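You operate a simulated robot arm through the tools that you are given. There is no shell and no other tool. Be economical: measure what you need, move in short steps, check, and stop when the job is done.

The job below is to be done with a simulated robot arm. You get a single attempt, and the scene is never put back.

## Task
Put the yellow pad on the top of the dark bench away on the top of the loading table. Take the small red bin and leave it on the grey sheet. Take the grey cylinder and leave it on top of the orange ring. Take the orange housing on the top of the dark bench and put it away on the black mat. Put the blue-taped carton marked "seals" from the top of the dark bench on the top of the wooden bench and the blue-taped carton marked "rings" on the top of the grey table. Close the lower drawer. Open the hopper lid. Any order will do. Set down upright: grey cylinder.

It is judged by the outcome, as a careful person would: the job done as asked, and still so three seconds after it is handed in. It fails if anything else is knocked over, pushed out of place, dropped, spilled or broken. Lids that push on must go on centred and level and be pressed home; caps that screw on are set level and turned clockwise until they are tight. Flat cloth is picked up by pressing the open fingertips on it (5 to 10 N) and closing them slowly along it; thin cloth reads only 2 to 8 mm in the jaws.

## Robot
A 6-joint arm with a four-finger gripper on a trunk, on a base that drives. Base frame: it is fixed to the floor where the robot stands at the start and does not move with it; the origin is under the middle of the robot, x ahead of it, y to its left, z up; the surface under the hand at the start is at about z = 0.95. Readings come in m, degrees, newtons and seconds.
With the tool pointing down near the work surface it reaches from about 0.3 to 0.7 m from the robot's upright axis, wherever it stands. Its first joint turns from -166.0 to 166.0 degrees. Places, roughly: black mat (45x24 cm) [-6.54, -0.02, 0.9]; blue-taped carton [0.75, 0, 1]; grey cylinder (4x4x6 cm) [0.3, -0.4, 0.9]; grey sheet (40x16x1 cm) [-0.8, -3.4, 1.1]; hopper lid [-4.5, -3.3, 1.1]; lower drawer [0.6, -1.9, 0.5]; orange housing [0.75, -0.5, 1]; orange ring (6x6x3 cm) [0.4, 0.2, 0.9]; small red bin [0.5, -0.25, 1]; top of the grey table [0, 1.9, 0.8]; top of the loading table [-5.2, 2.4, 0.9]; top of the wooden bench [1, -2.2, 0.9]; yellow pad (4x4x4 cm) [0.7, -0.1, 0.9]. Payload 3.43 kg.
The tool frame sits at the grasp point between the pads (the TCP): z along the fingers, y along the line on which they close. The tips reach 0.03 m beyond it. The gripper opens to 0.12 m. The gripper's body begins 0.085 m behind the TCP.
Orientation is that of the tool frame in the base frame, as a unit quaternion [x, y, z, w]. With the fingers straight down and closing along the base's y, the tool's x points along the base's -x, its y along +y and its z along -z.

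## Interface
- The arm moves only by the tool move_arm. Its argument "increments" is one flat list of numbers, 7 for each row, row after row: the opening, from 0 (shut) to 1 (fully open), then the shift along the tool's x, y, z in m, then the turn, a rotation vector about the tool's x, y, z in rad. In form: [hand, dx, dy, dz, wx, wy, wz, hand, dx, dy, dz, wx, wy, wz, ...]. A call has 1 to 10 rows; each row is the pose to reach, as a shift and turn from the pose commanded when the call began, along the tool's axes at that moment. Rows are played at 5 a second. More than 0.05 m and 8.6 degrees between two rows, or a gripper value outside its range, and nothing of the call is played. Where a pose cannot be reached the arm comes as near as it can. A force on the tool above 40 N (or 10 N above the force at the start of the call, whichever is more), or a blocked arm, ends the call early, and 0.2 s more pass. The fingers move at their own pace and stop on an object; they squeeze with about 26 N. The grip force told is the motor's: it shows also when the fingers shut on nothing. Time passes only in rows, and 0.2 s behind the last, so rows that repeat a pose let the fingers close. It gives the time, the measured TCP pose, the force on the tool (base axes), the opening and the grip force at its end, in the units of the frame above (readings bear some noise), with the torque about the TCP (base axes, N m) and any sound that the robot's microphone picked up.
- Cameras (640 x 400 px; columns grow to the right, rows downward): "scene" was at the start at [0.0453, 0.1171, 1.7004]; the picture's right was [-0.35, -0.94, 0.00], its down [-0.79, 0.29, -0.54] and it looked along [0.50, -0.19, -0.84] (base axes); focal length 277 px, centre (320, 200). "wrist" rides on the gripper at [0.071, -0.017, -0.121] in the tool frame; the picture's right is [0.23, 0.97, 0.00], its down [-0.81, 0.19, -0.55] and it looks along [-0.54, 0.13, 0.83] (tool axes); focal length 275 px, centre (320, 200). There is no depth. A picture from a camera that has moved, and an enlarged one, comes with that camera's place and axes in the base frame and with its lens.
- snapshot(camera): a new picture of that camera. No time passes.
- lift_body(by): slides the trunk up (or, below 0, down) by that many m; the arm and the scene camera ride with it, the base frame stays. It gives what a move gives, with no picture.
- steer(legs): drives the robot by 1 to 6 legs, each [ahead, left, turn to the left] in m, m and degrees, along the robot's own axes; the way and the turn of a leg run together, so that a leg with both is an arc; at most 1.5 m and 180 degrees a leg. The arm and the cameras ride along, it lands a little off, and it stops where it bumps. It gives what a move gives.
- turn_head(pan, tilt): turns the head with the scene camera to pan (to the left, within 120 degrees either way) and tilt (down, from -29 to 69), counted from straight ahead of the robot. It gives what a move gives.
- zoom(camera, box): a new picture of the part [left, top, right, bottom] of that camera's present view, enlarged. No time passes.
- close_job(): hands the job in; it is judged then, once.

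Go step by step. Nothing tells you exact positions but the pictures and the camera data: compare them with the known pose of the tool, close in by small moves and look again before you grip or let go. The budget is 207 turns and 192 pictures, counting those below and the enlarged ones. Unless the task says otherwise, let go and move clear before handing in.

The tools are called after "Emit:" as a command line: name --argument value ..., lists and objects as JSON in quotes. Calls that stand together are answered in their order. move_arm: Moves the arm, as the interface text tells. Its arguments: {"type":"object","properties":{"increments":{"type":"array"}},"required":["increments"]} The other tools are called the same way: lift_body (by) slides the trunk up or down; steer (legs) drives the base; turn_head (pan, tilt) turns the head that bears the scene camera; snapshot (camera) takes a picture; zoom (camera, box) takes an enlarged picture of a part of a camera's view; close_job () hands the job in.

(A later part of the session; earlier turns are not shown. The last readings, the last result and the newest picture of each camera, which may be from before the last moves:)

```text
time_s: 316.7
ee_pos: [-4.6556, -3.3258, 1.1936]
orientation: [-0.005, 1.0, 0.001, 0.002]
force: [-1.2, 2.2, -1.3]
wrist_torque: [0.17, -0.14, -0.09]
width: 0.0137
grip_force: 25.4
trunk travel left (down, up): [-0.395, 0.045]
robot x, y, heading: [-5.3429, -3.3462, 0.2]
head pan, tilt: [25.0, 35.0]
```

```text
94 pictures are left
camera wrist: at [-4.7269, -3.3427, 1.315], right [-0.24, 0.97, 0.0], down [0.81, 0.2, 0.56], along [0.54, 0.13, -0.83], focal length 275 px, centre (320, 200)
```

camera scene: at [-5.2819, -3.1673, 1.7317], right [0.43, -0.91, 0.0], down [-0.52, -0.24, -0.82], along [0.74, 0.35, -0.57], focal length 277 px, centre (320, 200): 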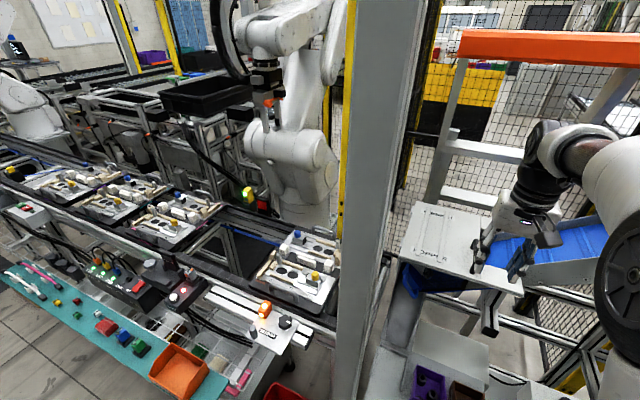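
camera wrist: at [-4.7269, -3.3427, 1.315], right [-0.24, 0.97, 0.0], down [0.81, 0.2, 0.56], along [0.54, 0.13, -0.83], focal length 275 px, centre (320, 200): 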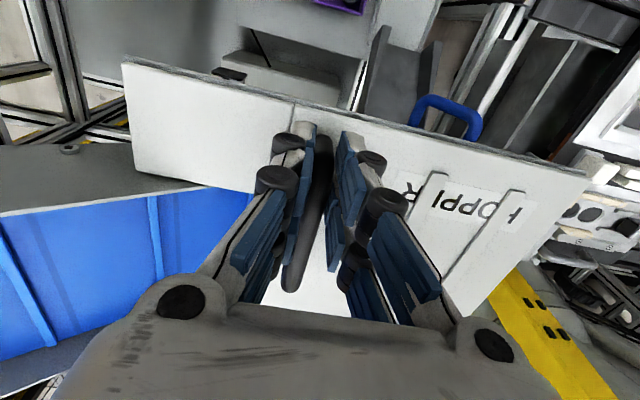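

The bar is gripped. I'll lift along the lid's arc, hinge at y≈−3.137, in small stages while watching forces.

Emit:
move_arm --increments '[0, 0, 0.0037, -0.0163, 0, 0, 0, 0, 0, 0.0089, -0.0325, 0, 0, 0, 0, 0, 0.0155, -0.048, 0, 0, 0, 0, 0, 0.0234, -0.0629, 0, 0, 0]'

Emit:
snapshot --camera "wrist"

```text
time_s: 317.7
ee_pos: [-4.6561, -3.3062, 1.2555]
orientation: [-0.004, 1.0, 0.001, 0.002]
force: [-0.7, -8.0, -7.0]
wrist_torque: [-0.96, 0.23, 0.69]
width: 0.0178
grip_force: 44.9
trunk travel left (down, up): [-0.395, 0.045]
robot x, y, heading: [-5.3435, -3.3497, 0.3]
head pan, tilt: [25.0, 35.0]
```

```text
93 pictures are left
camera wrist: at [-4.727, -3.3228, 1.3775], right [-0.24, 0.97, 0.0], down [0.81, 0.2, 0.56], along [0.54, 0.13, -0.83], focal length 275 px, centre (320, 200)
```

wrist: 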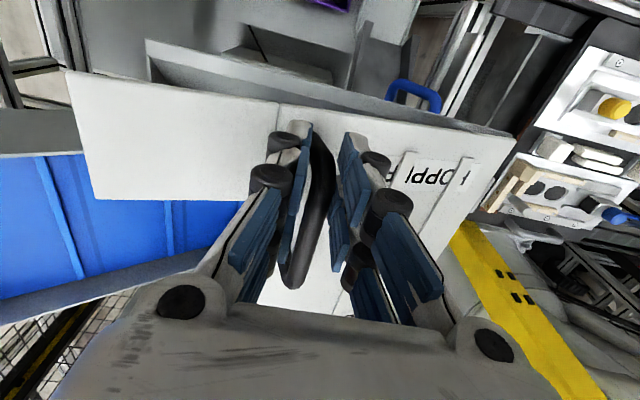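

The lid rises (it spans the full top), but the bar resists turning in the pads. I'll tilt the hand along with the lid.

Emit:
move_arm --increments '[0, 0, 0.0025, 0, 0.14, 0, 0, 0, 0, 0.005, 0.0007, 0.28, 0, 0, 0, 0, 0.0062, 0.0011, 0.35, 0, 0, 0, 0, 0.0214, -0.0176, 0.47, 0, 0, 0, 0, 0.0388, -0.0342, 0.593, 0, 0, 0, 0, 0.0552, -0.0468, 0.698, 0, 0]'

Emit:
snapshot --camera "wrist"

Emit:
snapshot --camera "scene"

```text
time_s: 319.1
ee_pos: [-4.6607, -3.2591, 1.2976]
orientation: [-0.004, 0.949, -0.316, 0.017]
force: [19.2, -2.4, -3.8]
wrist_torque: [0.03, -1.07, 0.91]
width: 0.0134
grip_force: 45.2
out of reach, approached as far as the arm can: row 5, 6
trunk travel left (down, up): [-0.395, 0.045]
robot x, y, heading: [-5.3397, -3.3483, 0.0]
head pan, tilt: [25.0, 35.0]
stopped in row 6: the force on the tool passed its limit at 56 N (the readings are from after the stop); the commanded pose is now the measured one
```

```text
92 pictures are left
camera wrist: at [-4.7359, -3.2007, 1.4039], right [-0.22, 0.77, -0.59], down [0.79, 0.5, 0.35], along [0.57, -0.39, -0.72], focal length 275 px, centre (320, 200)
```

wrist: 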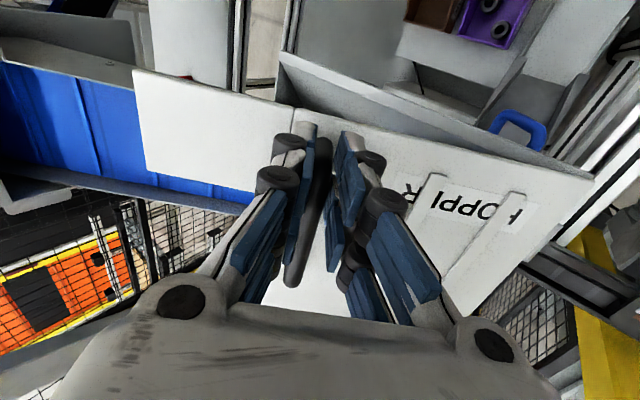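

```text
91 pictures are left
camera scene: at [-5.279, -3.1663, 1.9015], right [0.42, -0.91, 0.0], down [-0.52, -0.24, -0.82], along [0.74, 0.35, -0.57], focal length 277 px, centre (320, 200)
```

scene: 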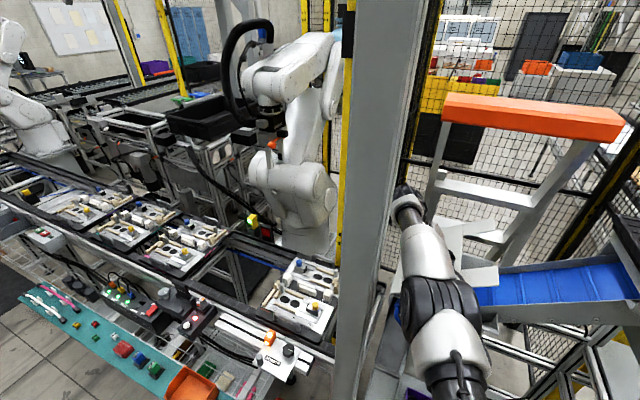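

The lid is about 37° open, and reach is short by a few cm. I'll nudge the base forward 4 cm to relieve the pull.

Emit:
steer --legs '[[0.04, 0, 0]]'

```text
time_s: 319.9
ee_pos: [-4.6593, -3.2632, 1.2952]
orientation: [0.002, 0.947, -0.322, -0.009]
force: [-12.4, -3.2, 7.5]
wrist_torque: [0.42, 0.89, -1.28]
width: 0.0134
grip_force: 45.2
trunk travel left (down, up): [-0.395, 0.045]
robot x, y, heading: [-5.3222, -3.3459, 0.1]
head pan, tilt: [25.0, 35.0]
stopped in leg 1: the force on the tool passed its limit at 60 N (the readings are from after the stop); the commanded pose is now the measured one
```

Emit:
move_arm --increments '[0, 0, 0.0035, -0.016, 0.03, 0, 0, 0, 0, 0.0086, -0.0325, 0.06, 0, 0, 0, 0, 0.015, -0.0481, 0.09, 0, 0, 0, 0, 0.0228, -0.0632, 0.12, 0, 0]'

Emit:
snapshot --camera "wrist"

```text
time_s: 320.8
ee_pos: [-4.6636, -3.2368, 1.3149]
orientation: [-0.001, 0.932, -0.363, 0.001]
force: [19.2, 2.9, -14.5]
wrist_torque: [0.11, 0.69, -0.48]
width: 0.0135
grip_force: 45.1
out of reach, approached as far as the arm can: row 1, 2, 3, 4
trunk travel left (down, up): [-0.395, 0.045]
robot x, y, heading: [-5.3199, -3.3478, 0.1]
head pan, tilt: [25.0, 35.0]
stopped in row 4: the force on the tool passed its limit at 50 N (the readings are from after the stop); the commanded pose is now the measured one
```

```text
90 pictures are left
camera wrist: at [-4.7351, -3.1669, 1.4166], right [-0.23, 0.72, -0.66], down [0.81, 0.52, 0.28], along [0.54, -0.47, -0.7], focal length 275 px, centre (320, 200)
```

wrist: 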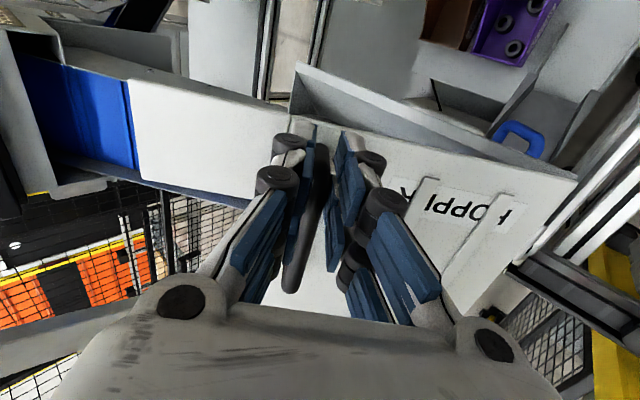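

About 45° now. Going on, I'll bring the hand back to vertical, which reaches farther, while continuing the arc.

Emit:
move_arm --increments '[0, 0, 0.002, -0.0085, -0.124, 0, 0, 0, 0, 0.0041, -0.0167, -0.248, 0, 0, 0, 0, 0.005, -0.024, -0.372, 0, 0, 0, 0, 0.0058, -0.031, -0.496, 0, 0, 0, 0, 0.0075, -0.037, -0.62, 0, 0, 0, 0, 0.0093, -0.0435, -0.743, 0, 0]'

Emit:
snapshot --camera "wrist"

```text
time_s: 321.6
ee_pos: [-4.661, -3.2232, 1.3322]
orientation: [0.007, 0.975, -0.221, -0.01]
force: [-1.6, -15.4, 8.6]
wrist_torque: [-1.46, 0.66, 0.51]
width: 0.0154
grip_force: 45.1
out of reach, approached as far as the arm can: row 1, 2, 3
trunk travel left (down, up): [-0.395, 0.045]
robot x, y, heading: [-5.3228, -3.3453, -0.1]
head pan, tilt: [25.0, 35.0]
stopped in row 3: the force on the tool passed its limit at 43 N (the readings are from after the stop); the commanded pose is now the measured one
```

```text
89 pictures are left
camera wrist: at [-4.7289, -3.1841, 1.4513], right [-0.22, 0.88, -0.42], down [0.82, 0.4, 0.4], along [0.52, -0.25, -0.81], focal length 275 px, centre (320, 200)
```

wrist: 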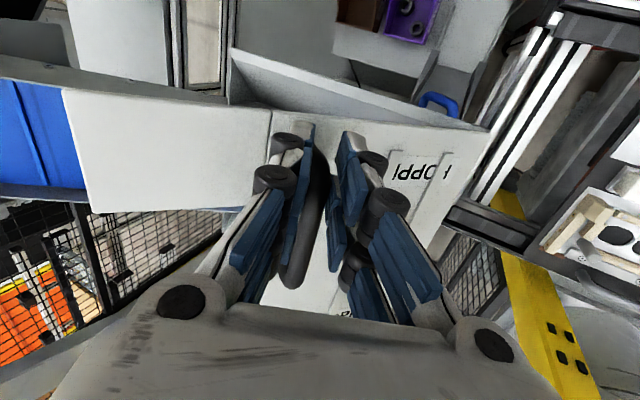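

Emit:
move_arm --increments '[0, 0, 0.0075, -0.006, -0.07, 0, 0, 0, 0, 0.0151, -0.0116, -0.147, 0, 0, 0, 0, 0.024, -0.021, -0.2, 0, 0, 0, 0, 0.0326, -0.03, -0.247, 0, 0, 0, 0, 0.045, -0.039, -0.3, 0, 0, 0, 0, 0.0585, -0.0488, -0.347, 0, 0]'

Emit:
snapshot --camera "wrist"

```text
time_s: 322.2
ee_pos: [-4.6602, -3.2194, 1.3364]
orientation: [0.014, 0.984, -0.176, -0.013]
force: [-4.9, -14.2, 11.6]
wrist_torque: [-1.97, 1.09, 0.62]
width: 0.0161
grip_force: 45.1
trunk travel left (down, up): [-0.395, 0.045]
robot x, y, heading: [-5.3227, -3.3483, -0.6]
head pan, tilt: [25.0, 35.0]
stopped in row 2: the force on the tool passed its limit at 42 N (the readings are from after the stop); the commanded pose is now the measured one
```

```text
88 pictures are left
camera wrist: at [-4.7275, -3.1901, 1.4598], right [-0.21, 0.92, -0.33], down [0.83, 0.34, 0.43], along [0.51, -0.19, -0.84], focal length 275 px, centre (320, 200)
```

wrist: 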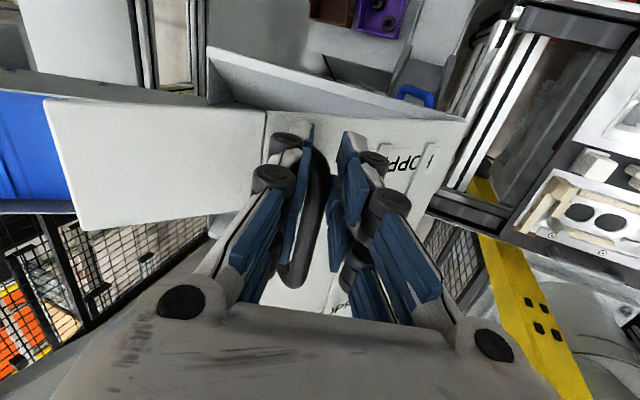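

The pinch now fights the bar's rotation. A better way is to lower the lid again, then lift its overhanging near corner from below with forward-pointing fingers. I'll lower it back along the arc.

Emit:
move_arm --increments '[0, 0, -0.0206, 0.0396, 0, 0, 0, 0, 0, -0.035, 0.07, 0, 0, 0, 0, 0, -0.0438, 0.1024, 0, 0, 0, 0, 0, -0.0468, 0.136, 0, 0, 0, 0, 0, -0.048, 0.146, -0.12, 0, 0, 0, 0, -0.049, 0.16, -0.24, 0, 0, 0, 0, -0.0502, 0.1706, -0.355, 0, 0]'

Emit:
snapshot --camera "wrist"

```text
time_s: 322.5
ee_pos: [-4.6606, -3.2294, 1.3315]
orientation: [0.016, 0.985, -0.173, -0.02]
force: [-20.1, -9.8, 13.4]
wrist_torque: [0.24, 2.11, 0.0]
width: 0.017
grip_force: 44.2
out of reach, approached as far as the arm can: row 1
trunk travel left (down, up): [-0.395, 0.045]
robot x, y, heading: [-5.3173, -3.3461, -0.1]
head pan, tilt: [25.0, 35.0]
stopped in row 1: the force on the tool passed its limit at 42 N (the readings are from after the stop); the commanded pose is now the measured one
```

```text
87 pictures are left
camera wrist: at [-4.726, -3.2017, 1.4538], right [-0.21, 0.92, -0.33], down [0.84, 0.34, 0.43], along [0.51, -0.18, -0.84], focal length 275 px, centre (320, 200)
```

wrist: 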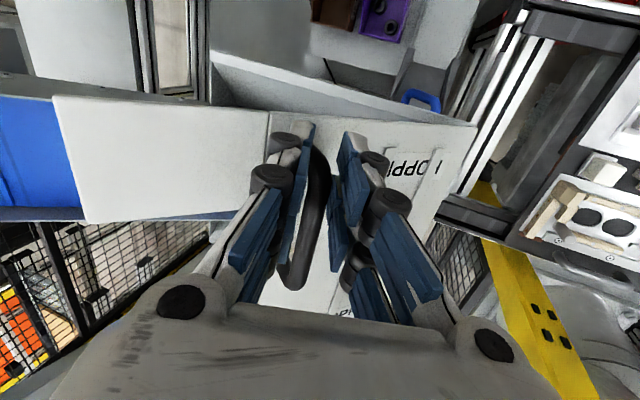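

Emit:
move_arm --increments '[0, 0.008, 0, 0.002, 0.06, 0, 0, 0, 0.008, -0.006, 0.016, 0.06, 0, 0, 0, 0.008, -0.013, 0.0315, 0.06, 0, 0, 0, 0.008, -0.0273, 0.0619, 0.03, 0, 0, 0, 0.008, -0.0362, 0.0944, 0, 0, 0, 0, 0.008, -0.0392, 0.1279, -0.1, 0, 0, 0, 0.008, -0.041, 0.146, -0.23, 0, 0, 0, 0.008, -0.0425, 0.1626, -0.355, 0, 0]'

Emit:
snapshot --camera "wrist"

```text
time_s: 323.2
ee_pos: [-4.6607, -3.2478, 1.3162]
orientation: [0.019, 0.978, -0.207, -0.021]
force: [-19.1, -13.2, 13.2]
wrist_torque: [0.12, 2.03, -0.07]
width: 0.0191
grip_force: 44.8
out of reach, approached as far as the arm can: row 1, 2, 3
trunk travel left (down, up): [-0.395, 0.045]
robot x, y, heading: [-5.32, -3.3496, -0.3]
head pan, tilt: [25.0, 35.0]
stopped in row 3: the force on the tool passed its limit at 42 N (the readings are from after the stop); the commanded pose is now the measured one
```

```text
86 pictures are left
camera wrist: at [-4.7251, -3.2106, 1.4375], right [-0.2, 0.9, -0.39], down [0.84, 0.36, 0.4], along [0.5, -0.24, -0.83], focal length 275 px, centre (320, 200)
```

wrist: 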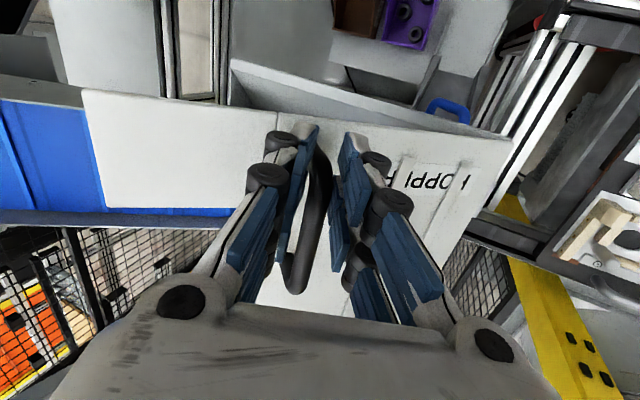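

Emit:
move_arm --increments '[0, 0.01, -0.003, 0.013, -0.01, 0, 0, 0, 0.012, -0.0065, 0.0262, -0.017, 0, 0, 0, 0.012, -0.012, 0.042, -0.07, 0, 0, 0, 0.012, -0.0179, 0.0586, -0.117, 0, 0, 0, 0.012, -0.0232, 0.0924, -0.217, 0, 0, 0, 0.012, -0.0232, 0.1264, -0.317, 0, 0, 0, 0.012, -0.0215, 0.1436, -0.417, 0, 0]'

Emit:
snapshot --camera "wrist"

```text
time_s: 323.7
ee_pos: [-4.6593, -3.2524, 1.3112]
orientation: [0.021, 0.978, -0.205, -0.023]
force: [-22.0, -10.4, 16.6]
wrist_torque: [0.08, 2.15, -0.07]
width: 0.019
grip_force: 45.5
out of reach, approached as far as the arm can: row 1, 2
trunk travel left (down, up): [-0.395, 0.045]
robot x, y, heading: [-5.3185, -3.3474, -0.3]
head pan, tilt: [25.0, 35.0]
stopped in row 2: the force on the tool passed its limit at 43 N (the readings are from after the stop); the commanded pose is now the measured one
```

```text
85 pictures are left
camera wrist: at [-4.7245, -3.2163, 1.433], right [-0.2, 0.9, -0.38], down [0.85, 0.35, 0.4], along [0.5, -0.24, -0.83], focal length 275 px, centre (320, 200)
```

wrist: 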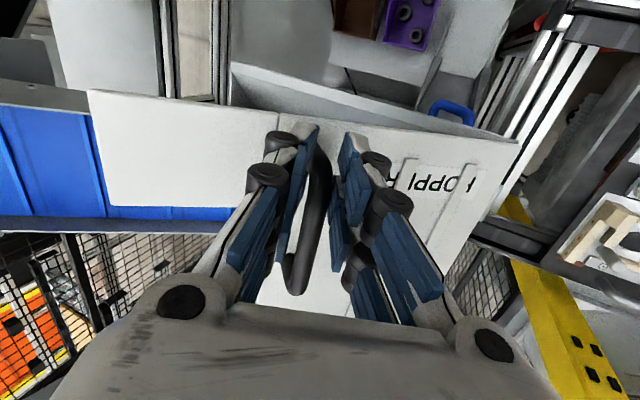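

The hand has picked up a small pitch error that twists the bar. I'll straighten it while easing down.

Emit:
move_arm --increments '[0, 0.006, 0, 0.001, 0, -0.03, -0.015, 0, 0.012, -0.001, 0.006, 0, -0.054, -0.031, 0, 0.014, -0.004, 0.015, -0.01, -0.054, -0.031, 0, 0.014, -0.008, 0.03, -0.06, -0.054, -0.031, 0, 0.014, -0.0135, 0.05, -0.11, -0.054, -0.031, 0, 0.014, -0.0188, 0.084, -0.21, -0.054, -0.031, 0, 0.014, -0.0188, 0.118, -0.31, -0.054, -0.031, 0, 0.014, -0.017, 0.136, -0.41, -0.054, -0.031]'

Emit:
snapshot --camera "wrist"

```text
time_s: 324.1
ee_pos: [-4.6599, -3.2537, 1.3117]
orientation: [0.017, 0.978, -0.208, -0.023]
force: [-20.5, -9.5, 16.1]
wrist_torque: [0.16, 2.1, -0.05]
width: 0.0185
grip_force: 44.7
out of reach, approached as far as the arm can: row 1
trunk travel left (down, up): [-0.395, 0.045]
robot x, y, heading: [-5.3234, -3.3496, -0.2]
head pan, tilt: [25.0, 35.0]
stopped in row 1: the force on the tool passed its limit at 43 N (the readings are from after the stop); the commanded pose is now the measured one
```

```text
84 pictures are left
camera wrist: at [-4.7246, -3.2164, 1.4328], right [-0.21, 0.9, -0.39], down [0.84, 0.37, 0.4], along [0.5, -0.24, -0.83], focal length 275 px, centre (320, 200)
```

wrist: 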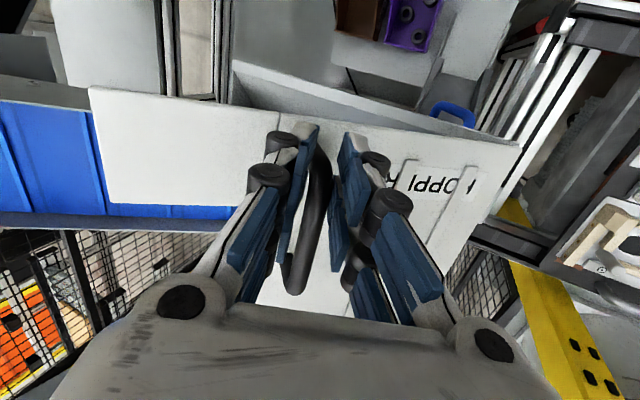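

Emit:
steer --legs '[[-0.015, 0, 0]]'

```text
time_s: 325.3
ee_pos: [-4.6612, -3.2533, 1.3105]
orientation: [0.013, 0.978, -0.206, -0.01]
force: [7.6, -3.5, -1.3]
wrist_torque: [0.24, 0.53, 0.95]
width: 0.0175
grip_force: 44.9
trunk travel left (down, up): [-0.395, 0.045]
robot x, y, heading: [-5.3343, -3.3479, -0.4]
head pan, tilt: [25.0, 35.0]
stopped in leg 1: the force on the tool passed its limit at 42 N (the readings are from after the stop); the commanded pose is now the measured one
```

Emit:
move_arm --increments '[0, 0, -0.0008, 0.005, -0.06, 0, 0, 0, 0, -0.0016, 0.0096, -0.11, 0, 0, 0, 0, -0.007, 0.022, -0.16, 0, 0, 0, 0, -0.0128, 0.0352, -0.21, 0, 0, 0, 0, -0.0214, 0.0686, -0.31, 0, 0, 0, 0, -0.0233, 0.1025, -0.36, 0, 0, 0, 0, -0.0191, 0.1363, -0.41, 0, 0]'

Emit:
snapshot --camera "wrist"

```text
time_s: 326.1
ee_pos: [-4.6597, -3.2694, 1.3004]
orientation: [0.019, 0.991, -0.129, -0.021]
force: [-24.2, -9.1, 14.0]
wrist_torque: [0.37, 2.2, 0.18]
width: 0.0163
grip_force: 45.1
out of reach, approached as far as the arm can: row 1, 2, 3, 4
trunk travel left (down, up): [-0.395, 0.045]
robot x, y, heading: [-5.3321, -3.3471, -0.3]
head pan, tilt: [25.0, 35.0]
stopped in row 4: the force on the tool passed its limit at 44 N (the readings are from after the stop); the commanded pose is now the measured one
```

```text
83 pictures are left
camera wrist: at [-4.7257, -3.2517, 1.4244], right [-0.2, 0.95, -0.24], down [0.84, 0.29, 0.46], along [0.5, -0.11, -0.86], focal length 275 px, centre (320, 200)
```

wrist: 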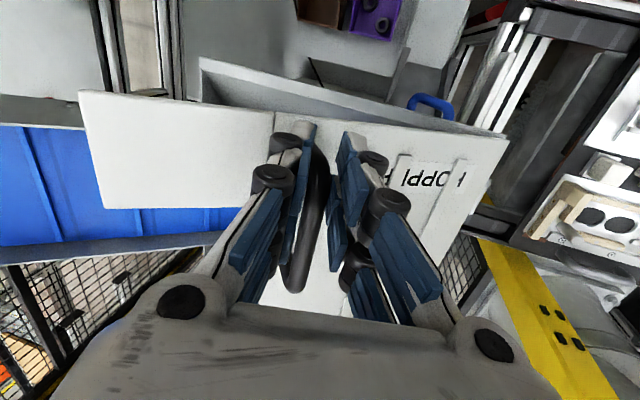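

Emit:
steer --legs '[[-0.02, 0, 0]]'

Emit:
move_arm --increments '[0, 0, -0.004, 0.01, -0.03, 0, 0, 0, 0, -0.0085, 0.02, -0.06, 0, 0, 0, 0, -0.015, 0.04, -0.1, 0, 0, 0, 0, -0.021, 0.06, -0.13, 0, 0]'

```text
time_s: 327.1
ee_pos: [-4.6612, -3.2701, 1.2982]
orientation: [0.016, 0.992, -0.127, -0.001]
force: [7.1, -1.5, -4.9]
wrist_torque: [-0.23, 0.16, 1.11]
width: 0.0156
grip_force: 45.2
trunk travel left (down, up): [-0.395, 0.045]
robot x, y, heading: [-5.3563, -3.3514, -0.4]
head pan, tilt: [25.0, 35.0]
stopped in leg 1: the force on the tool passed its limit at 47 N (the readings are from after the stop); the commanded pose is now the measured one
```

```text
time_s: 328.2
ee_pos: [-4.6611, -3.3087, 1.2462]
orientation: [0.019, 0.998, -0.066, -0.016]
force: [-19.5, -8.1, 7.2]
wrist_torque: [0.36, 1.8, 0.7]
width: 0.0183
grip_force: 44.7
out of reach, approached as far as the arm can: row 1, 2, 3, 4
trunk travel left (down, up): [-0.395, 0.045]
robot x, y, heading: [-5.3544, -3.3464, -0.4]
head pan, tilt: [25.0, 35.0]
stopped in row 4: the force on the tool passed its limit at 43 N (the readings are from after the stop); the commanded pose is now the measured one
```

Emit:
steer --legs '[[-0.015, 0, 0]]'

Emit:
move_arm --increments '[0, 0, -0.004, 0.018, -0.05, 0, 0, 0, 0, -0.008, 0.036, -0.1, 0, 0, 0, 0, -0.01, 0.05, -0.13, 0, 0, 0.5, 0, -0.01, 0.05, -0.13, 0, 0, 0.5, 0, -0.01, 0.05, -0.13, 0, 0]'

Emit:
snapshot --camera "wrist"

```text
time_s: 328.9
ee_pos: [-4.6615, -3.3081, 1.2475]
orientation: [0.02, 0.998, -0.064, -0.004]
force: [34.0, -13.8, 11.5]
wrist_torque: [0.55, -1.41, 1.07]
width: 0.0173
grip_force: 45.7
trunk travel left (down, up): [-0.395, 0.045]
robot x, y, heading: [-5.3719, -3.3495, -0.5]
head pan, tilt: [25.0, 35.0]
```

```text
time_s: 330.1
ee_pos: [-4.6633, -3.3242, 1.202]
orientation: [0.02, 1.0, 0.001, -0.002]
force: [0.5, -0.4, -0.3]
wrist_torque: [0.0, 0.0, -0.01]
width: 0.0596
grip_force: 0.1
out of reach, approached as far as the arm can: row 2, 3, 4, 5
trunk travel left (down, up): [-0.395, 0.045]
robot x, y, heading: [-5.3727, -3.3475, -0.3]
head pan, tilt: [25.0, 35.0]
```

```text
82 pictures are left
camera wrist: at [-4.7337, -3.3362, 1.3243], right [-0.19, 0.98, 0.0], down [0.82, 0.16, 0.55], along [0.54, 0.11, -0.84], focal length 275 px, centre (320, 200)
```

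wrist: 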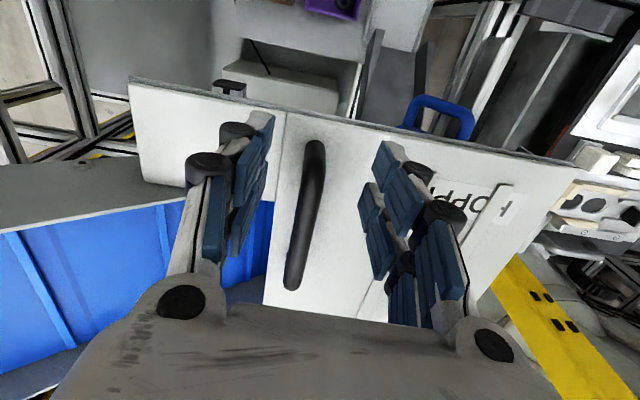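

The lid is back down and released. The insight: grip the bar with the hand leaning toward −y first, so that as the lid opens the hand swings to vertical with no twist. I'll raise, shift the base a little, and lean the hand.

Emit:
move_arm --increments '[0.5, 0, 0, -0.04, 0, 0, 0, 0.5, 0.01, 0, -0.08, 0, 0, 0, 0.5, 0.03, 0, -0.11, 0, 0, 0]'

Emit:
steer --legs '[[0.055, -0.07, 0.3]]'

Emit:
snapshot --camera "wrist"

```text
time_s: 330.9
ee_pos: [-4.6676, -3.3204, 1.3234]
orientation: [0.02, 1.0, 0.001, -0.003]
force: [-0.8, 0.4, -0.4]
wrist_torque: [0.03, -0.01, 0.04]
width: 0.0603
grip_force: 0.0
out of reach, approached as far as the arm can: row 2, 3
trunk travel left (down, up): [-0.395, 0.045]
robot x, y, heading: [-5.3706, -3.3483, -0.2]
head pan, tilt: [25.0, 35.0]
```

```text
time_s: 332.1
ee_pos: [-4.6125, -3.3874, 1.3239]
orientation: [0.017, 1.0, 0.0, -0.003]
force: [0.0, -0.1, 0.1]
wrist_torque: [0.01, 0.02, -0.02]
width: 0.0598
grip_force: 0.1
trunk travel left (down, up): [-0.395, 0.045]
robot x, y, heading: [-5.3132, -3.4203, -0.4]
head pan, tilt: [25.0, 35.0]
```

```text
81 pictures are left
camera wrist: at [-4.683, -3.401, 1.4452], right [-0.2, 0.98, 0.0], down [0.82, 0.16, 0.55], along [0.54, 0.11, -0.84], focal length 275 px, centre (320, 200)
```

wrist: 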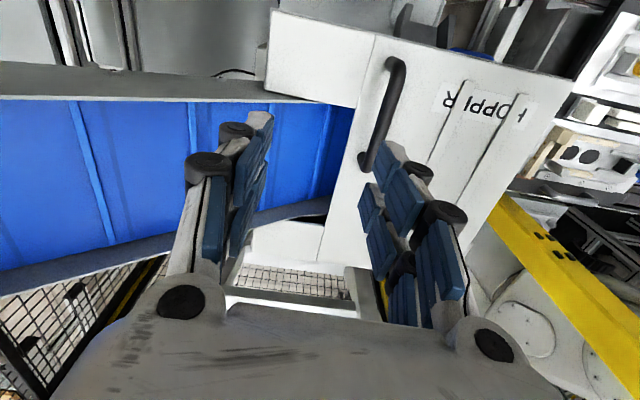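

Emit:
move_arm --increments '[0.4, 0.008, -0.002, 0, -0.145, 0, -0.006, 0.3, 0.016, -0.003, 0.01, -0.29, 0, -0.012, 0.26, 0.024, -0.005, 0.03, -0.435, 0, -0.018, 0.26, 0.032, -0.006, 0.05, -0.58, 0, -0.024, 0.26, 0.04, -0.008, 0.07, -0.725, 0, -0.03, 0.26, 0.04, -0.009, 0.09, -0.87, 0, -0.034]'

Emit:
snapshot --camera "wrist"

```text
time_s: 333.4
ee_pos: [-4.6332, -3.4012, 1.2285]
orientation: [-0.002, 0.906, 0.423, 0.005]
force: [-1.0, -0.4, -0.4]
wrist_torque: [-0.04, 0.0, 0.01]
width: 0.0311
grip_force: 0.0
out of reach, approached as far as the arm can: row 1, 2, 3, 4, 5, 6
trunk travel left (down, up): [-0.395, 0.045]
robot x, y, heading: [-5.3185, -3.4165, -0.4]
head pan, tilt: [25.0, 35.0]
```

```text
80 pictures are left
camera wrist: at [-4.704, -3.503, 1.2936], right [-0.24, 0.63, 0.74], down [0.8, -0.3, 0.51], along [0.55, 0.72, -0.43], focal length 275 px, centre (320, 200)
```

wrist: 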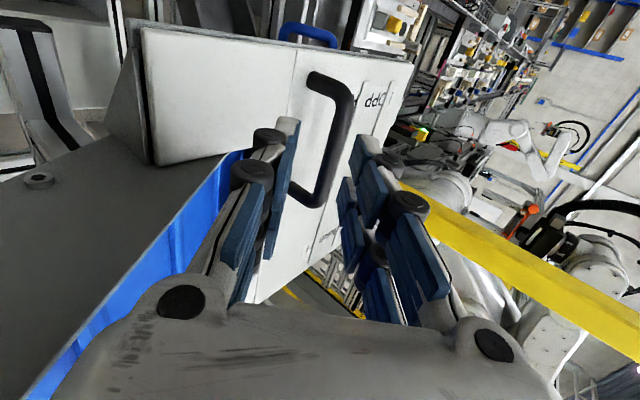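

Emit:
move_arm --increments '[0.28, 0.006, 0.008, 0.02, 0, 0, 0, 0.28, 0.012, 0.0163, 0.04, 0, 0, 0, 0.28, 0.015, 0.0163, 0.068, 0, 0, 0]'

Emit:
snapshot --camera "wrist"

```text
time_s: 334.2
ee_pos: [-4.626, -3.3475, 1.2004]
orientation: [0.0, 0.906, 0.423, 0.005]
force: [0.4, 0.0, 0.1]
wrist_torque: [0.0, -0.01, 0.03]
width: 0.0335
grip_force: 0.0
out of reach, approached as far as the arm can: row 1, 2, 3
trunk travel left (down, up): [-0.395, 0.045]
robot x, y, heading: [-5.3217, -3.4183, -0.3]
head pan, tilt: [25.0, 35.0]
```

```text
79 pictures are left
camera wrist: at [-4.6971, -3.4499, 1.2666], right [-0.23, 0.63, 0.74], down [0.81, -0.3, 0.51], along [0.54, 0.72, -0.43], focal length 275 px, centre (320, 200)
```

wrist: 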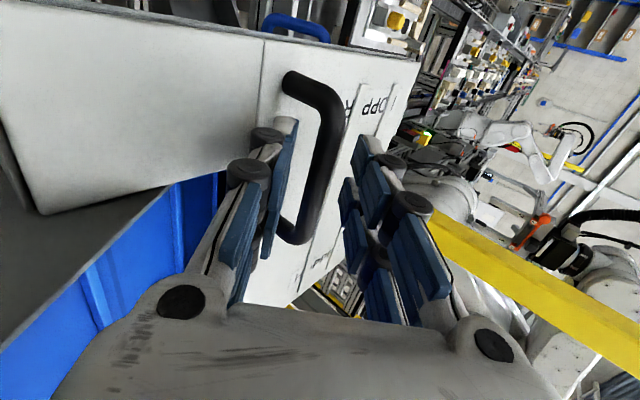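

Emit:
move_arm --increments '[0.28, 0, 0.003, 0.008, 0, 0, 0, 0, 0, 0.003, 0.008, 0, 0, 0, 0, 0, 0.003, 0.008, 0, 0, 0, 0, 0, 0.003, 0.008, 0, 0, 0]'

Emit:
snapshot --camera "wrist"

```text
time_s: 335.2
ee_pos: [-4.6249, -3.3428, 1.1975]
orientation: [-0.001, 0.907, 0.422, 0.004]
force: [-0.6, -4.0, -7.5]
wrist_torque: [-0.26, -0.58, 0.6]
width: 0.0138
grip_force: 38.2
trunk travel left (down, up): [-0.395, 0.045]
robot x, y, heading: [-5.316, -3.4152, -0.3]
head pan, tilt: [25.0, 35.0]
```

```text
78 pictures are left
camera wrist: at [-4.6965, -3.4439, 1.2626], right [-0.23, 0.63, 0.74], down [0.81, -0.3, 0.51], along [0.54, 0.72, -0.44], focal length 275 px, centre (320, 200)
```

wrist: 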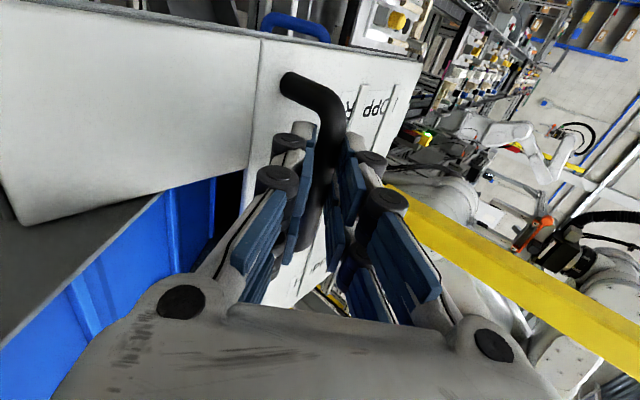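

It's gripped with the hand leaning. Now I'll lift along the arc, turning the hand with the lid.

Emit:
move_arm --increments '[0, 0, 0.0145, -0.006, 0.074, 0, 0, 0, 0, 0.0299, -0.011, 0.148, 0, 0, 0, 0, 0.061, -0.0175, 0.297, 0, 0, 0, 0, 0.091, -0.0193, 0.436, 0, 0, 0, 0, 0.1208, -0.0169, 0.576, 0, 0]'

Emit:
snapshot --camera "wrist"

```text
time_s: 336.4
ee_pos: [-4.6104, -3.2724, 1.3091]
orientation: [0.001, 0.989, 0.147, 0.008]
force: [-13.7, -1.3, 0.0]
wrist_torque: [-0.21, 0.28, 1.44]
width: 0.0138
grip_force: 44.7
out of reach, approached as far as the arm can: row 1, 2, 3, 4, 5
trunk travel left (down, up): [-0.395, 0.045]
robot x, y, heading: [-5.3114, -3.4152, -0.4]
head pan, tilt: [25.0, 35.0]
```

```text
77 pictures are left
camera wrist: at [-4.683, -3.3229, 1.4194], right [-0.23, 0.93, 0.28], down [0.8, 0.02, 0.6], along [0.55, 0.36, -0.75], focal length 275 px, centre (320, 200)
```

wrist: 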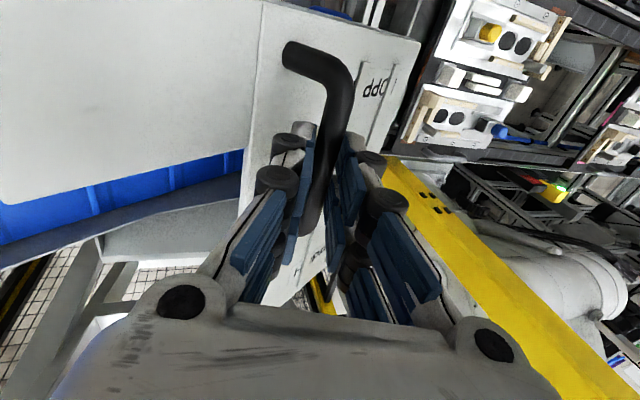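

It works smoothly (about 33°). The arm is actually too close, so I'll back off 3 cm and continue the arc.

Emit:
steer --legs '[[-0.03, 0, 0]]'

Emit:
move_arm --increments '[0, 0, 0.018, -0.012, 0.07, 0, 0, 0, 0, 0.0295, -0.0095, 0.14, 0, 0, 0, 0, 0.0587, -0.0095, 0.279, 0, 0, 0, 0, 0.0882, -0.0035, 0.419, 0, 0]'

Emit:
snapshot --camera "wrist"

```text
time_s: 337.5
ee_pos: [-4.6296, -3.2743, 1.3061]
orientation: [0.0, 0.989, 0.146, 0.021]
force: [7.0, 0.3, -6.2]
wrist_torque: [-0.2, -0.56, 1.29]
width: 0.0136
grip_force: 45.2
trunk travel left (down, up): [-0.395, 0.045]
robot x, y, heading: [-5.3473, -3.4192, -0.3]
head pan, tilt: [25.0, 35.0]
stopped in leg 1: the force on the tool passed its limit at 66 N (the readings are from after the stop); the commanded pose is now the measured one
```

```text
time_s: 338.1
ee_pos: [-4.6306, -3.2511, 1.3237]
orientation: [0.004, 0.997, 0.072, 0.032]
force: [20.2, -0.2, -11.5]
wrist_torque: [-0.1, -1.85, 1.68]
width: 0.0138
grip_force: 44.6
out of reach, approached as far as the arm can: row 2, 3
trunk travel left (down, up): [-0.395, 0.045]
robot x, y, heading: [-5.3485, -3.4178, -0.1]
head pan, tilt: [25.0, 35.0]
stopped in row 3: the force on the tool passed its limit at 46 N (the readings are from after the stop); the commanded pose is now the measured one
```

```text
76 pictures are left
camera wrist: at [-4.7092, -3.2838, 1.4378], right [-0.23, 0.97, 0.13], down [0.77, 0.1, 0.63], along [0.59, 0.24, -0.77], focal length 275 px, centre (320, 200)
```

wrist: 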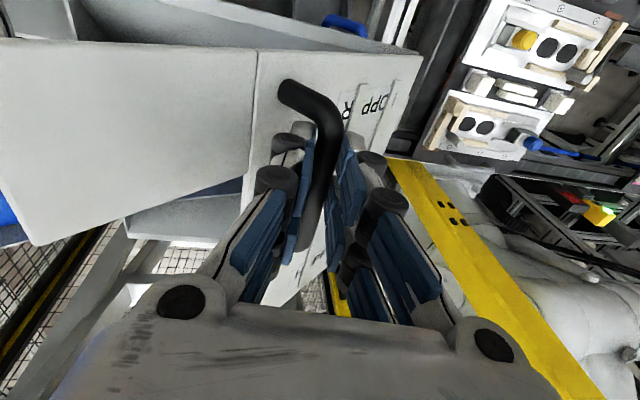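

Emit:
steer --legs '[[0.03, 0, 0]]'

Emit:
move_arm --increments '[0, 0, 0.014, -0.004, 0.07, 0, 0, 0, 0, 0.0285, -0.006, 0.14, 0, 0, 0, 0, 0.0435, -0.004, 0.21, 0, 0, 0, 0, 0.0582, -0.001, 0.279, 0, 0]'

Emit:
snapshot --camera "wrist"

```text
time_s: 339.1
ee_pos: [-4.6208, -3.2513, 1.324]
orientation: [0.0, 0.997, 0.07, 0.013]
force: [-8.6, -4.5, 5.5]
wrist_torque: [-0.08, 0.27, 1.37]
width: 0.0135
grip_force: 45.1
trunk travel left (down, up): [-0.395, 0.045]
robot x, y, heading: [-5.321, -3.4169, -0.4]
head pan, tilt: [25.0, 35.0]
stopped in leg 1: the force on the tool passed its limit at 52 N (the readings are from after the stop); the commanded pose is now the measured one
```

```text
time_s: 339.7
ee_pos: [-4.6245, -3.2337, 1.3336]
orientation: [0.004, 1.0, 0.001, 0.026]
force: [14.4, -3.4, -4.3]
wrist_torque: [-0.2, -1.24, 1.72]
width: 0.0141
grip_force: 45.3
out of reach, approached as far as the arm can: row 1, 2, 3
trunk travel left (down, up): [-0.395, 0.045]
robot x, y, heading: [-5.3195, -3.4194, -0.2]
head pan, tilt: [25.0, 35.0]
stopped in row 3: the force on the tool passed its limit at 47 N (the readings are from after the stop); the commanded pose is now the measured one
```

```text
75 pictures are left
camera wrist: at [-4.7016, -3.2487, 1.4515], right [-0.22, 0.97, -0.01], down [0.78, 0.18, 0.6], along [0.58, 0.12, -0.8], focal length 275 px, centre (320, 200)
```

wrist: 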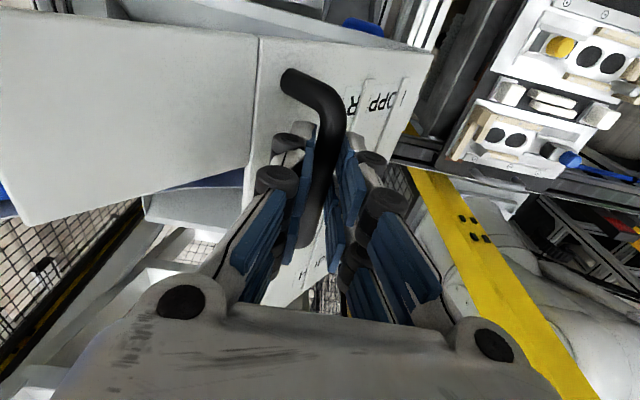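

About 50° with a vertical hand. I'll test whether the hinge holds by itself: loosen the fingers by a few mm only and read the force.

Emit:
move_arm --increments '[0.17, 0, 0, 0, 0, 0, 0, 0.17, 0, 0, 0, 0, 0, 0, 0.17, 0, 0, 0, 0, 0, 0]'

Emit:
snapshot --camera "wrist"

```text
time_s: 340.5
ee_pos: [-4.6289, -3.2322, 1.3347]
orientation: [0.005, 1.0, 0.002, 0.023]
force: [-0.6, 0.1, -0.4]
wrist_torque: [-0.01, -0.01, -0.02]
width: 0.0205
grip_force: 0.1
trunk travel left (down, up): [-0.395, 0.045]
robot x, y, heading: [-5.3179, -3.4191, -0.2]
head pan, tilt: [25.0, 35.0]
```

```text
74 pictures are left
camera wrist: at [-4.706, -3.2478, 1.4534], right [-0.22, 0.98, -0.01], down [0.79, 0.18, 0.59], along [0.58, 0.13, -0.81], focal length 275 px, centre (320, 200)
```

wrist: 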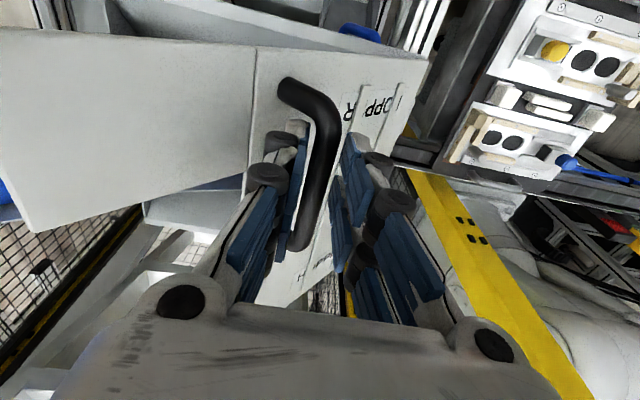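

The hinge holds the lid by itself, so I can let go and push its free edge from behind. I'll slide the fingers up off the bar and move to the −y side of the lid.

Emit:
move_arm --increments '[0.17, 0.012, 0, -0.025, 0, 0.02, 0, 0.17, 0.025, 0, -0.055, 0, 0.046, 0, 0.17, 0.03, -0.003, -0.1, 0, 0.046, 0, 0, 0.035, -0.045, -0.11, 0, 0.046, 0, 0, 0.04, -0.09, -0.11, 0, 0.046, 0, 0, 0.04, -0.135, -0.11, 0, 0.046, 0, 0, 0.04, -0.18, -0.11, 0, 0.046, 0]'

Emit:
snapshot --camera "wrist"

```text
time_s: 342.1
ee_pos: [-4.6796, -3.4214, 1.5064]
orientation: [0.004, 1.0, 0.005, -0.026]
force: [-2.0, -2.3, -4.2]
wrist_torque: [0.13, -0.12, -0.02]
width: 0.0
grip_force: 26.7
out of reach, approached as far as the arm can: row 2, 4, 5, 6, 7
trunk travel left (down, up): [-0.395, 0.045]
robot x, y, heading: [-5.3175, -3.4175, -0.3]
head pan, tilt: [25.0, 35.0]
```

```text
73 pictures are left
camera wrist: at [-4.7442, -3.438, 1.6319], right [-0.22, 0.97, 0.02], down [0.84, 0.18, 0.51], along [0.49, 0.13, -0.86], focal length 275 px, centre (320, 200)
```

wrist: 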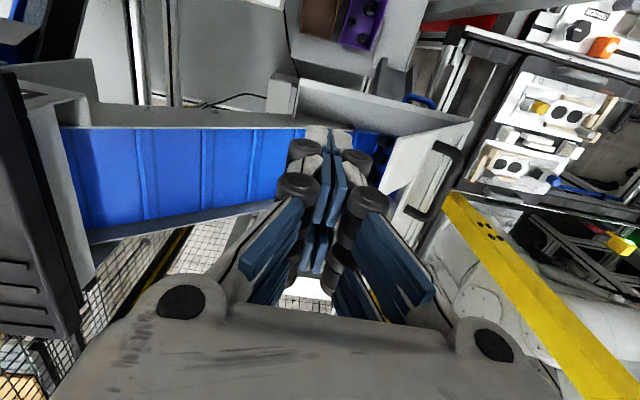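

Emit:
move_arm --increments '[0, -0.003, 0.005, 0.04, 0, -0.03, 0, 0, -0.006, 0.01, 0.08, 0, -0.052, 0, 0, -0.006, 0.015, 0.12, 0, -0.052, 0, 0, -0.006, 0.045, 0.12, 0, -0.052, 0, 0, -0.006, 0.075, 0.12, 0, -0.052, 0, 0, -0.006, 0.105, 0.12, 0, -0.052, 0]'

Emit:
snapshot --camera "wrist"

```text
time_s: 343.5
ee_pos: [-4.6872, -3.3064, 1.4869]
orientation: [0.004, 0.999, -0.006, -0.042]
force: [0.1, -0.4, -0.5]
wrist_torque: [-0.03, -0.03, 0.01]
width: 0.0001
grip_force: 26.0
out of reach, approached as far as the arm can: row 1, 2, 3, 4, 5, 6
trunk travel left (down, up): [-0.395, 0.045]
robot x, y, heading: [-5.3185, -3.418, -0.4]
head pan, tilt: [25.0, 35.0]
```

```text
72 pictures are left
camera wrist: at [-4.7474, -3.321, 1.6151], right [-0.22, 0.98, 0.01], down [0.86, 0.19, 0.48], along [0.47, 0.11, -0.88], focal length 275 px, centre (320, 200)
```

wrist: 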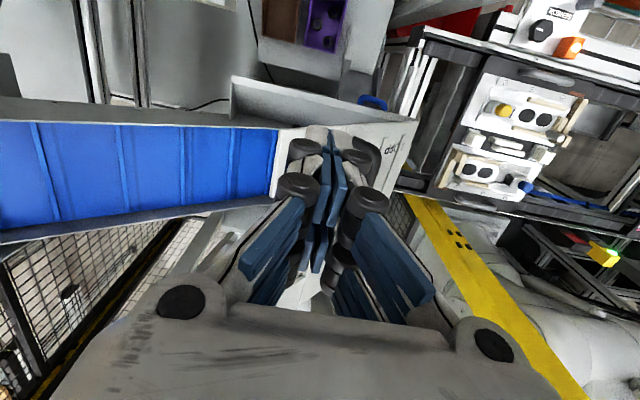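

The arm got stuck extended and stayed high. I'll retract first, then go down and forward.

Emit:
move_arm --increments '[0, 0.03, -0.03, 0, 0, 0, 0, 0, 0.06, -0.065, 0.01, 0, 0, 0, 0, 0.09, -0.1, 0.02, 0, 0, 0, 0, 0.11, -0.12, 0.055, 0, -0.03, 0, 0, 0.11, -0.12, 0.1, 0, -0.06, 0, 0, 0.11, -0.12, 0.12, 0, -0.085, 0]'

Emit:
snapshot --camera "wrist"

```text
time_s: 344.9
ee_pos: [-4.6773, -3.4055, 1.5103]
orientation: [0.004, 1.0, -0.006, -0.023]
force: [0.1, 0.5, -0.2]
wrist_torque: [0.01, -0.02, 0.0]
width: 0.0
grip_force: 26.1
out of reach, approached as far as the arm can: row 1, 2, 3, 4, 5, 6
trunk travel left (down, up): [-0.395, 0.045]
robot x, y, heading: [-5.3206, -3.4159, -0.3]
head pan, tilt: [25.0, 35.0]
```

```text
71 pictures are left
camera wrist: at [-4.7425, -3.4187, 1.636], right [-0.22, 0.97, 0.0], down [0.84, 0.19, 0.51], along [0.5, 0.11, -0.86], focal length 275 px, centre (320, 200)
```

wrist: 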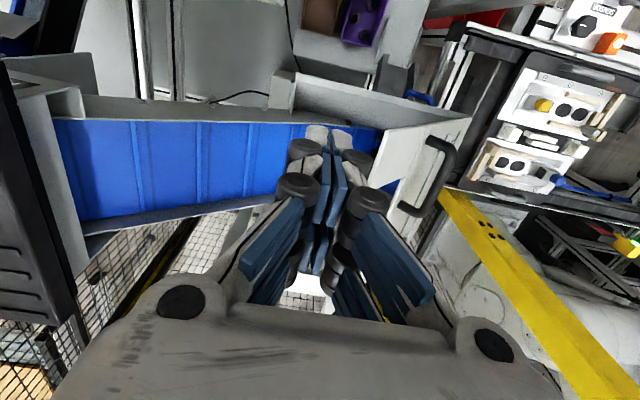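

The elbow is stuck straight, so I'll lower with the trunk instead and use the base to push sideways.

Emit:
lift_body --by -0.12

Emit:
steer --legs '[[0.025, 0, 0]]'

Emit:
snapshot --camera "wrist"

```text
time_s: 346.4
ee_pos: [-4.6767, -3.4046, 1.3917]
orientation: [0.004, 1.0, -0.006, -0.022]
force: [-0.3, 0.1, -0.2]
wrist_torque: [0.01, 0.01, 0.0]
width: 0.0
grip_force: 26.0
trunk travel left (down, up): [-0.275, 0.165]
robot x, y, heading: [-5.3183, -3.4171, -0.2]
head pan, tilt: [25.0, 35.0]
```

```text
time_s: 347.2
ee_pos: [-4.6512, -3.4038, 1.3895]
orientation: [0.004, 1.0, -0.006, -0.023]
force: [0.2, 0.4, -0.9]
wrist_torque: [-0.01, 0.05, 0.0]
width: 0.0001
grip_force: 25.3
trunk travel left (down, up): [-0.275, 0.165]
robot x, y, heading: [-5.2945, -3.4175, -0.3]
head pan, tilt: [25.0, 35.0]
```

```text
70 pictures are left
camera wrist: at [-4.7167, -3.4187, 1.5154], right [-0.22, 0.97, 0.0], down [0.84, 0.19, 0.51], along [0.5, 0.11, -0.86], focal length 275 px, centre (320, 200)
```

wrist: 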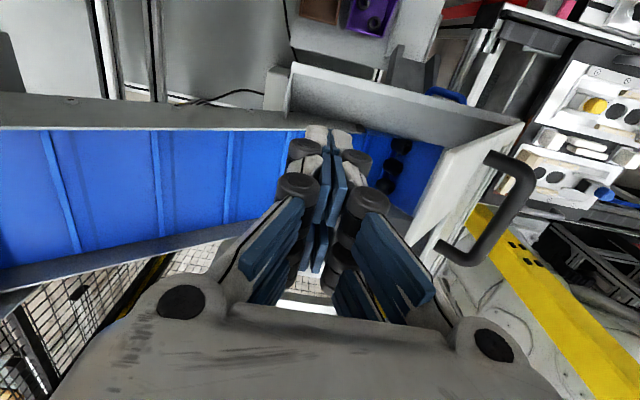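

Emit:
lift_body --by -0.03

Emit:
steer --legs '[[0, 0.1, 0]]'

Emit:
snapshot --camera "wrist"

```text
time_s: 348.0
ee_pos: [-4.653, -3.4046, 1.361]
orientation: [0.004, 1.0, -0.006, -0.022]
force: [-0.1, 0.8, 0.2]
wrist_torque: [0.04, 0.0, -0.02]
width: 0.0001
grip_force: 26.3
trunk travel left (down, up): [-0.245, 0.195]
robot x, y, heading: [-5.2911, -3.4166, -0.2]
head pan, tilt: [25.0, 35.0]
```

```text
time_s: 349.1
ee_pos: [-4.6528, -3.3029, 1.3594]
orientation: [0.003, 1.0, -0.006, -0.023]
force: [-0.1, 0.5, -0.2]
wrist_torque: [0.0, -0.04, 0.0]
width: 0.0001
grip_force: 26.0
trunk travel left (down, up): [-0.245, 0.195]
robot x, y, heading: [-5.2985, -3.3143, -0.3]
head pan, tilt: [25.0, 35.0]
```

```text
69 pictures are left
camera wrist: at [-4.718, -3.3186, 1.4855], right [-0.22, 0.98, 0.0], down [0.84, 0.19, 0.51], along [0.5, 0.11, -0.86], focal length 275 px, centre (320, 200)
```

wrist: 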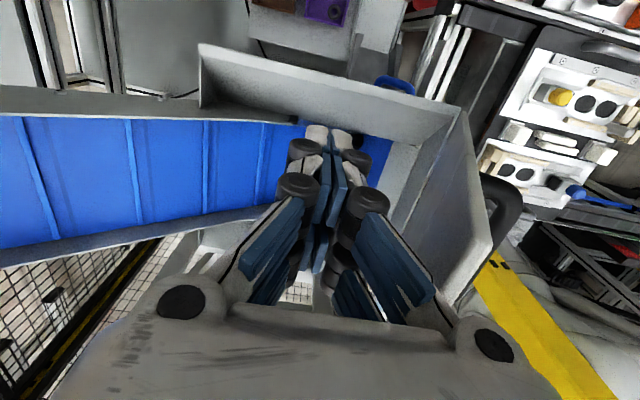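

The lid is now at about 65°. I'll continue with a small base step, then swing the arm.

Emit:
steer --legs '[[0, 0.04, 0]]'

Emit:
move_arm --increments '[0, 0.01, 0.025, 0, 0, 0, 0, 0, 0.01, 0.05, 0, 0, 0, 0, 0, 0.01, 0.075, 0, 0, 0, 0, 0, 0.01, 0.1, 0, 0, 0, 0]'

Emit:
snapshot --camera "wrist"

Emit:
turn_head --pan 30 --tilt 30

Emit:
snapshot --camera "scene"

```text
time_s: 350.0
ee_pos: [-4.6517, -3.2609, 1.3581]
orientation: [0.004, 1.0, -0.006, -0.024]
force: [-0.4, 0.8, 0.7]
wrist_torque: [-0.08, 0.0, -0.02]
width: 0.0
grip_force: 26.4
trunk travel left (down, up): [-0.245, 0.195]
robot x, y, heading: [-5.2957, -3.279, -0.6]
head pan, tilt: [25.0, 35.0]
```

```text
time_s: 350.8
ee_pos: [-4.6556, -3.1967, 1.3656]
orientation: [0.006, 1.0, -0.004, -0.015]
force: [1.1, 0.4, 3.4]
wrist_torque: [0.05, 0.02, -0.04]
width: 0.0
grip_force: 26.0
out of reach, approached as far as the arm can: row 1, 2, 3
trunk travel left (down, up): [-0.245, 0.195]
robot x, y, heading: [-5.2936, -3.2747, -0.2]
head pan, tilt: [25.0, 35.0]
stopped in row 3: the force on the tool passed its limit at 44 N (the readings are from after the stop); the commanded pose is now the measured one
```

```text
68 pictures are left
camera wrist: at [-4.7226, -3.2099, 1.4895], right [-0.22, 0.98, 0.0], down [0.83, 0.19, 0.53], along [0.51, 0.11, -0.85], focal length 275 px, centre (320, 200)
```

wrist: 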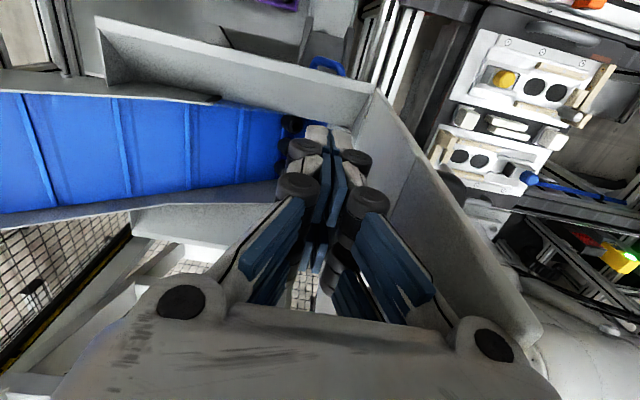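

```text
time_s: 351.4
ee_pos: [-4.6549, -3.1957, 1.3653]
orientation: [0.006, 1.0, -0.004, -0.016]
force: [1.0, -0.8, 4.7]
wrist_torque: [0.13, -0.08, -0.04]
width: 0.0
grip_force: 26.1
trunk travel left (down, up): [-0.245, 0.195]
robot x, y, heading: [-5.2954, -3.2772, -0.5]
head pan, tilt: [30.0, 30.0]
```

```text
67 pictures are left
camera scene: at [-5.2344, -3.0902, 1.7596], right [0.49, -0.87, 0.0], down [-0.43, -0.25, -0.87], along [0.75, 0.43, -0.5], focal length 277 px, centre (320, 200)
```

scene: 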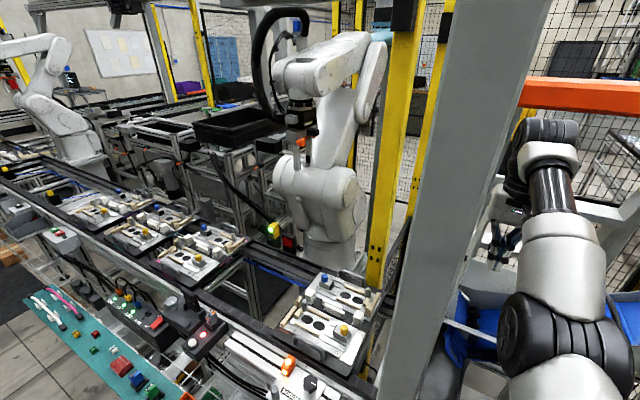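

The lid is at about 87°. I'll give one more gentle push, then check.

Emit:
move_arm --increments '[0, 0, 0.012, 0, 0, 0, 0, 0, 0, 0.024, 0, 0, 0, 0, 0, 0, 0.036, 0, 0, 0, 0]'

Emit:
snapshot --camera "wrist"

```text
time_s: 352.2
ee_pos: [-4.6555, -3.1609, 1.364]
orientation: [0.006, 1.0, -0.003, -0.013]
force: [7.6, 0.0, 15.1]
wrist_torque: [0.59, 0.32, -0.36]
width: 0.0
grip_force: 25.9
trunk travel left (down, up): [-0.245, 0.195]
robot x, y, heading: [-5.2947, -3.2762, -0.3]
head pan, tilt: [30.0, 30.0]
```

```text
66 pictures are left
camera wrist: at [-4.7247, -3.175, 1.4893], right [-0.22, 0.98, 0.0], down [0.83, 0.19, 0.53], along [0.52, 0.11, -0.85], focal length 275 px, centre (320, 200)
```

wrist: 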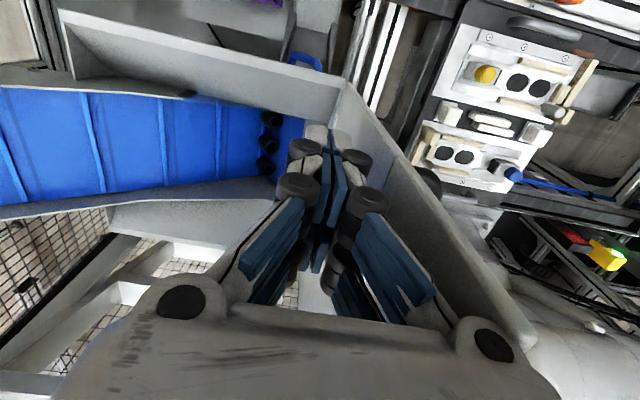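

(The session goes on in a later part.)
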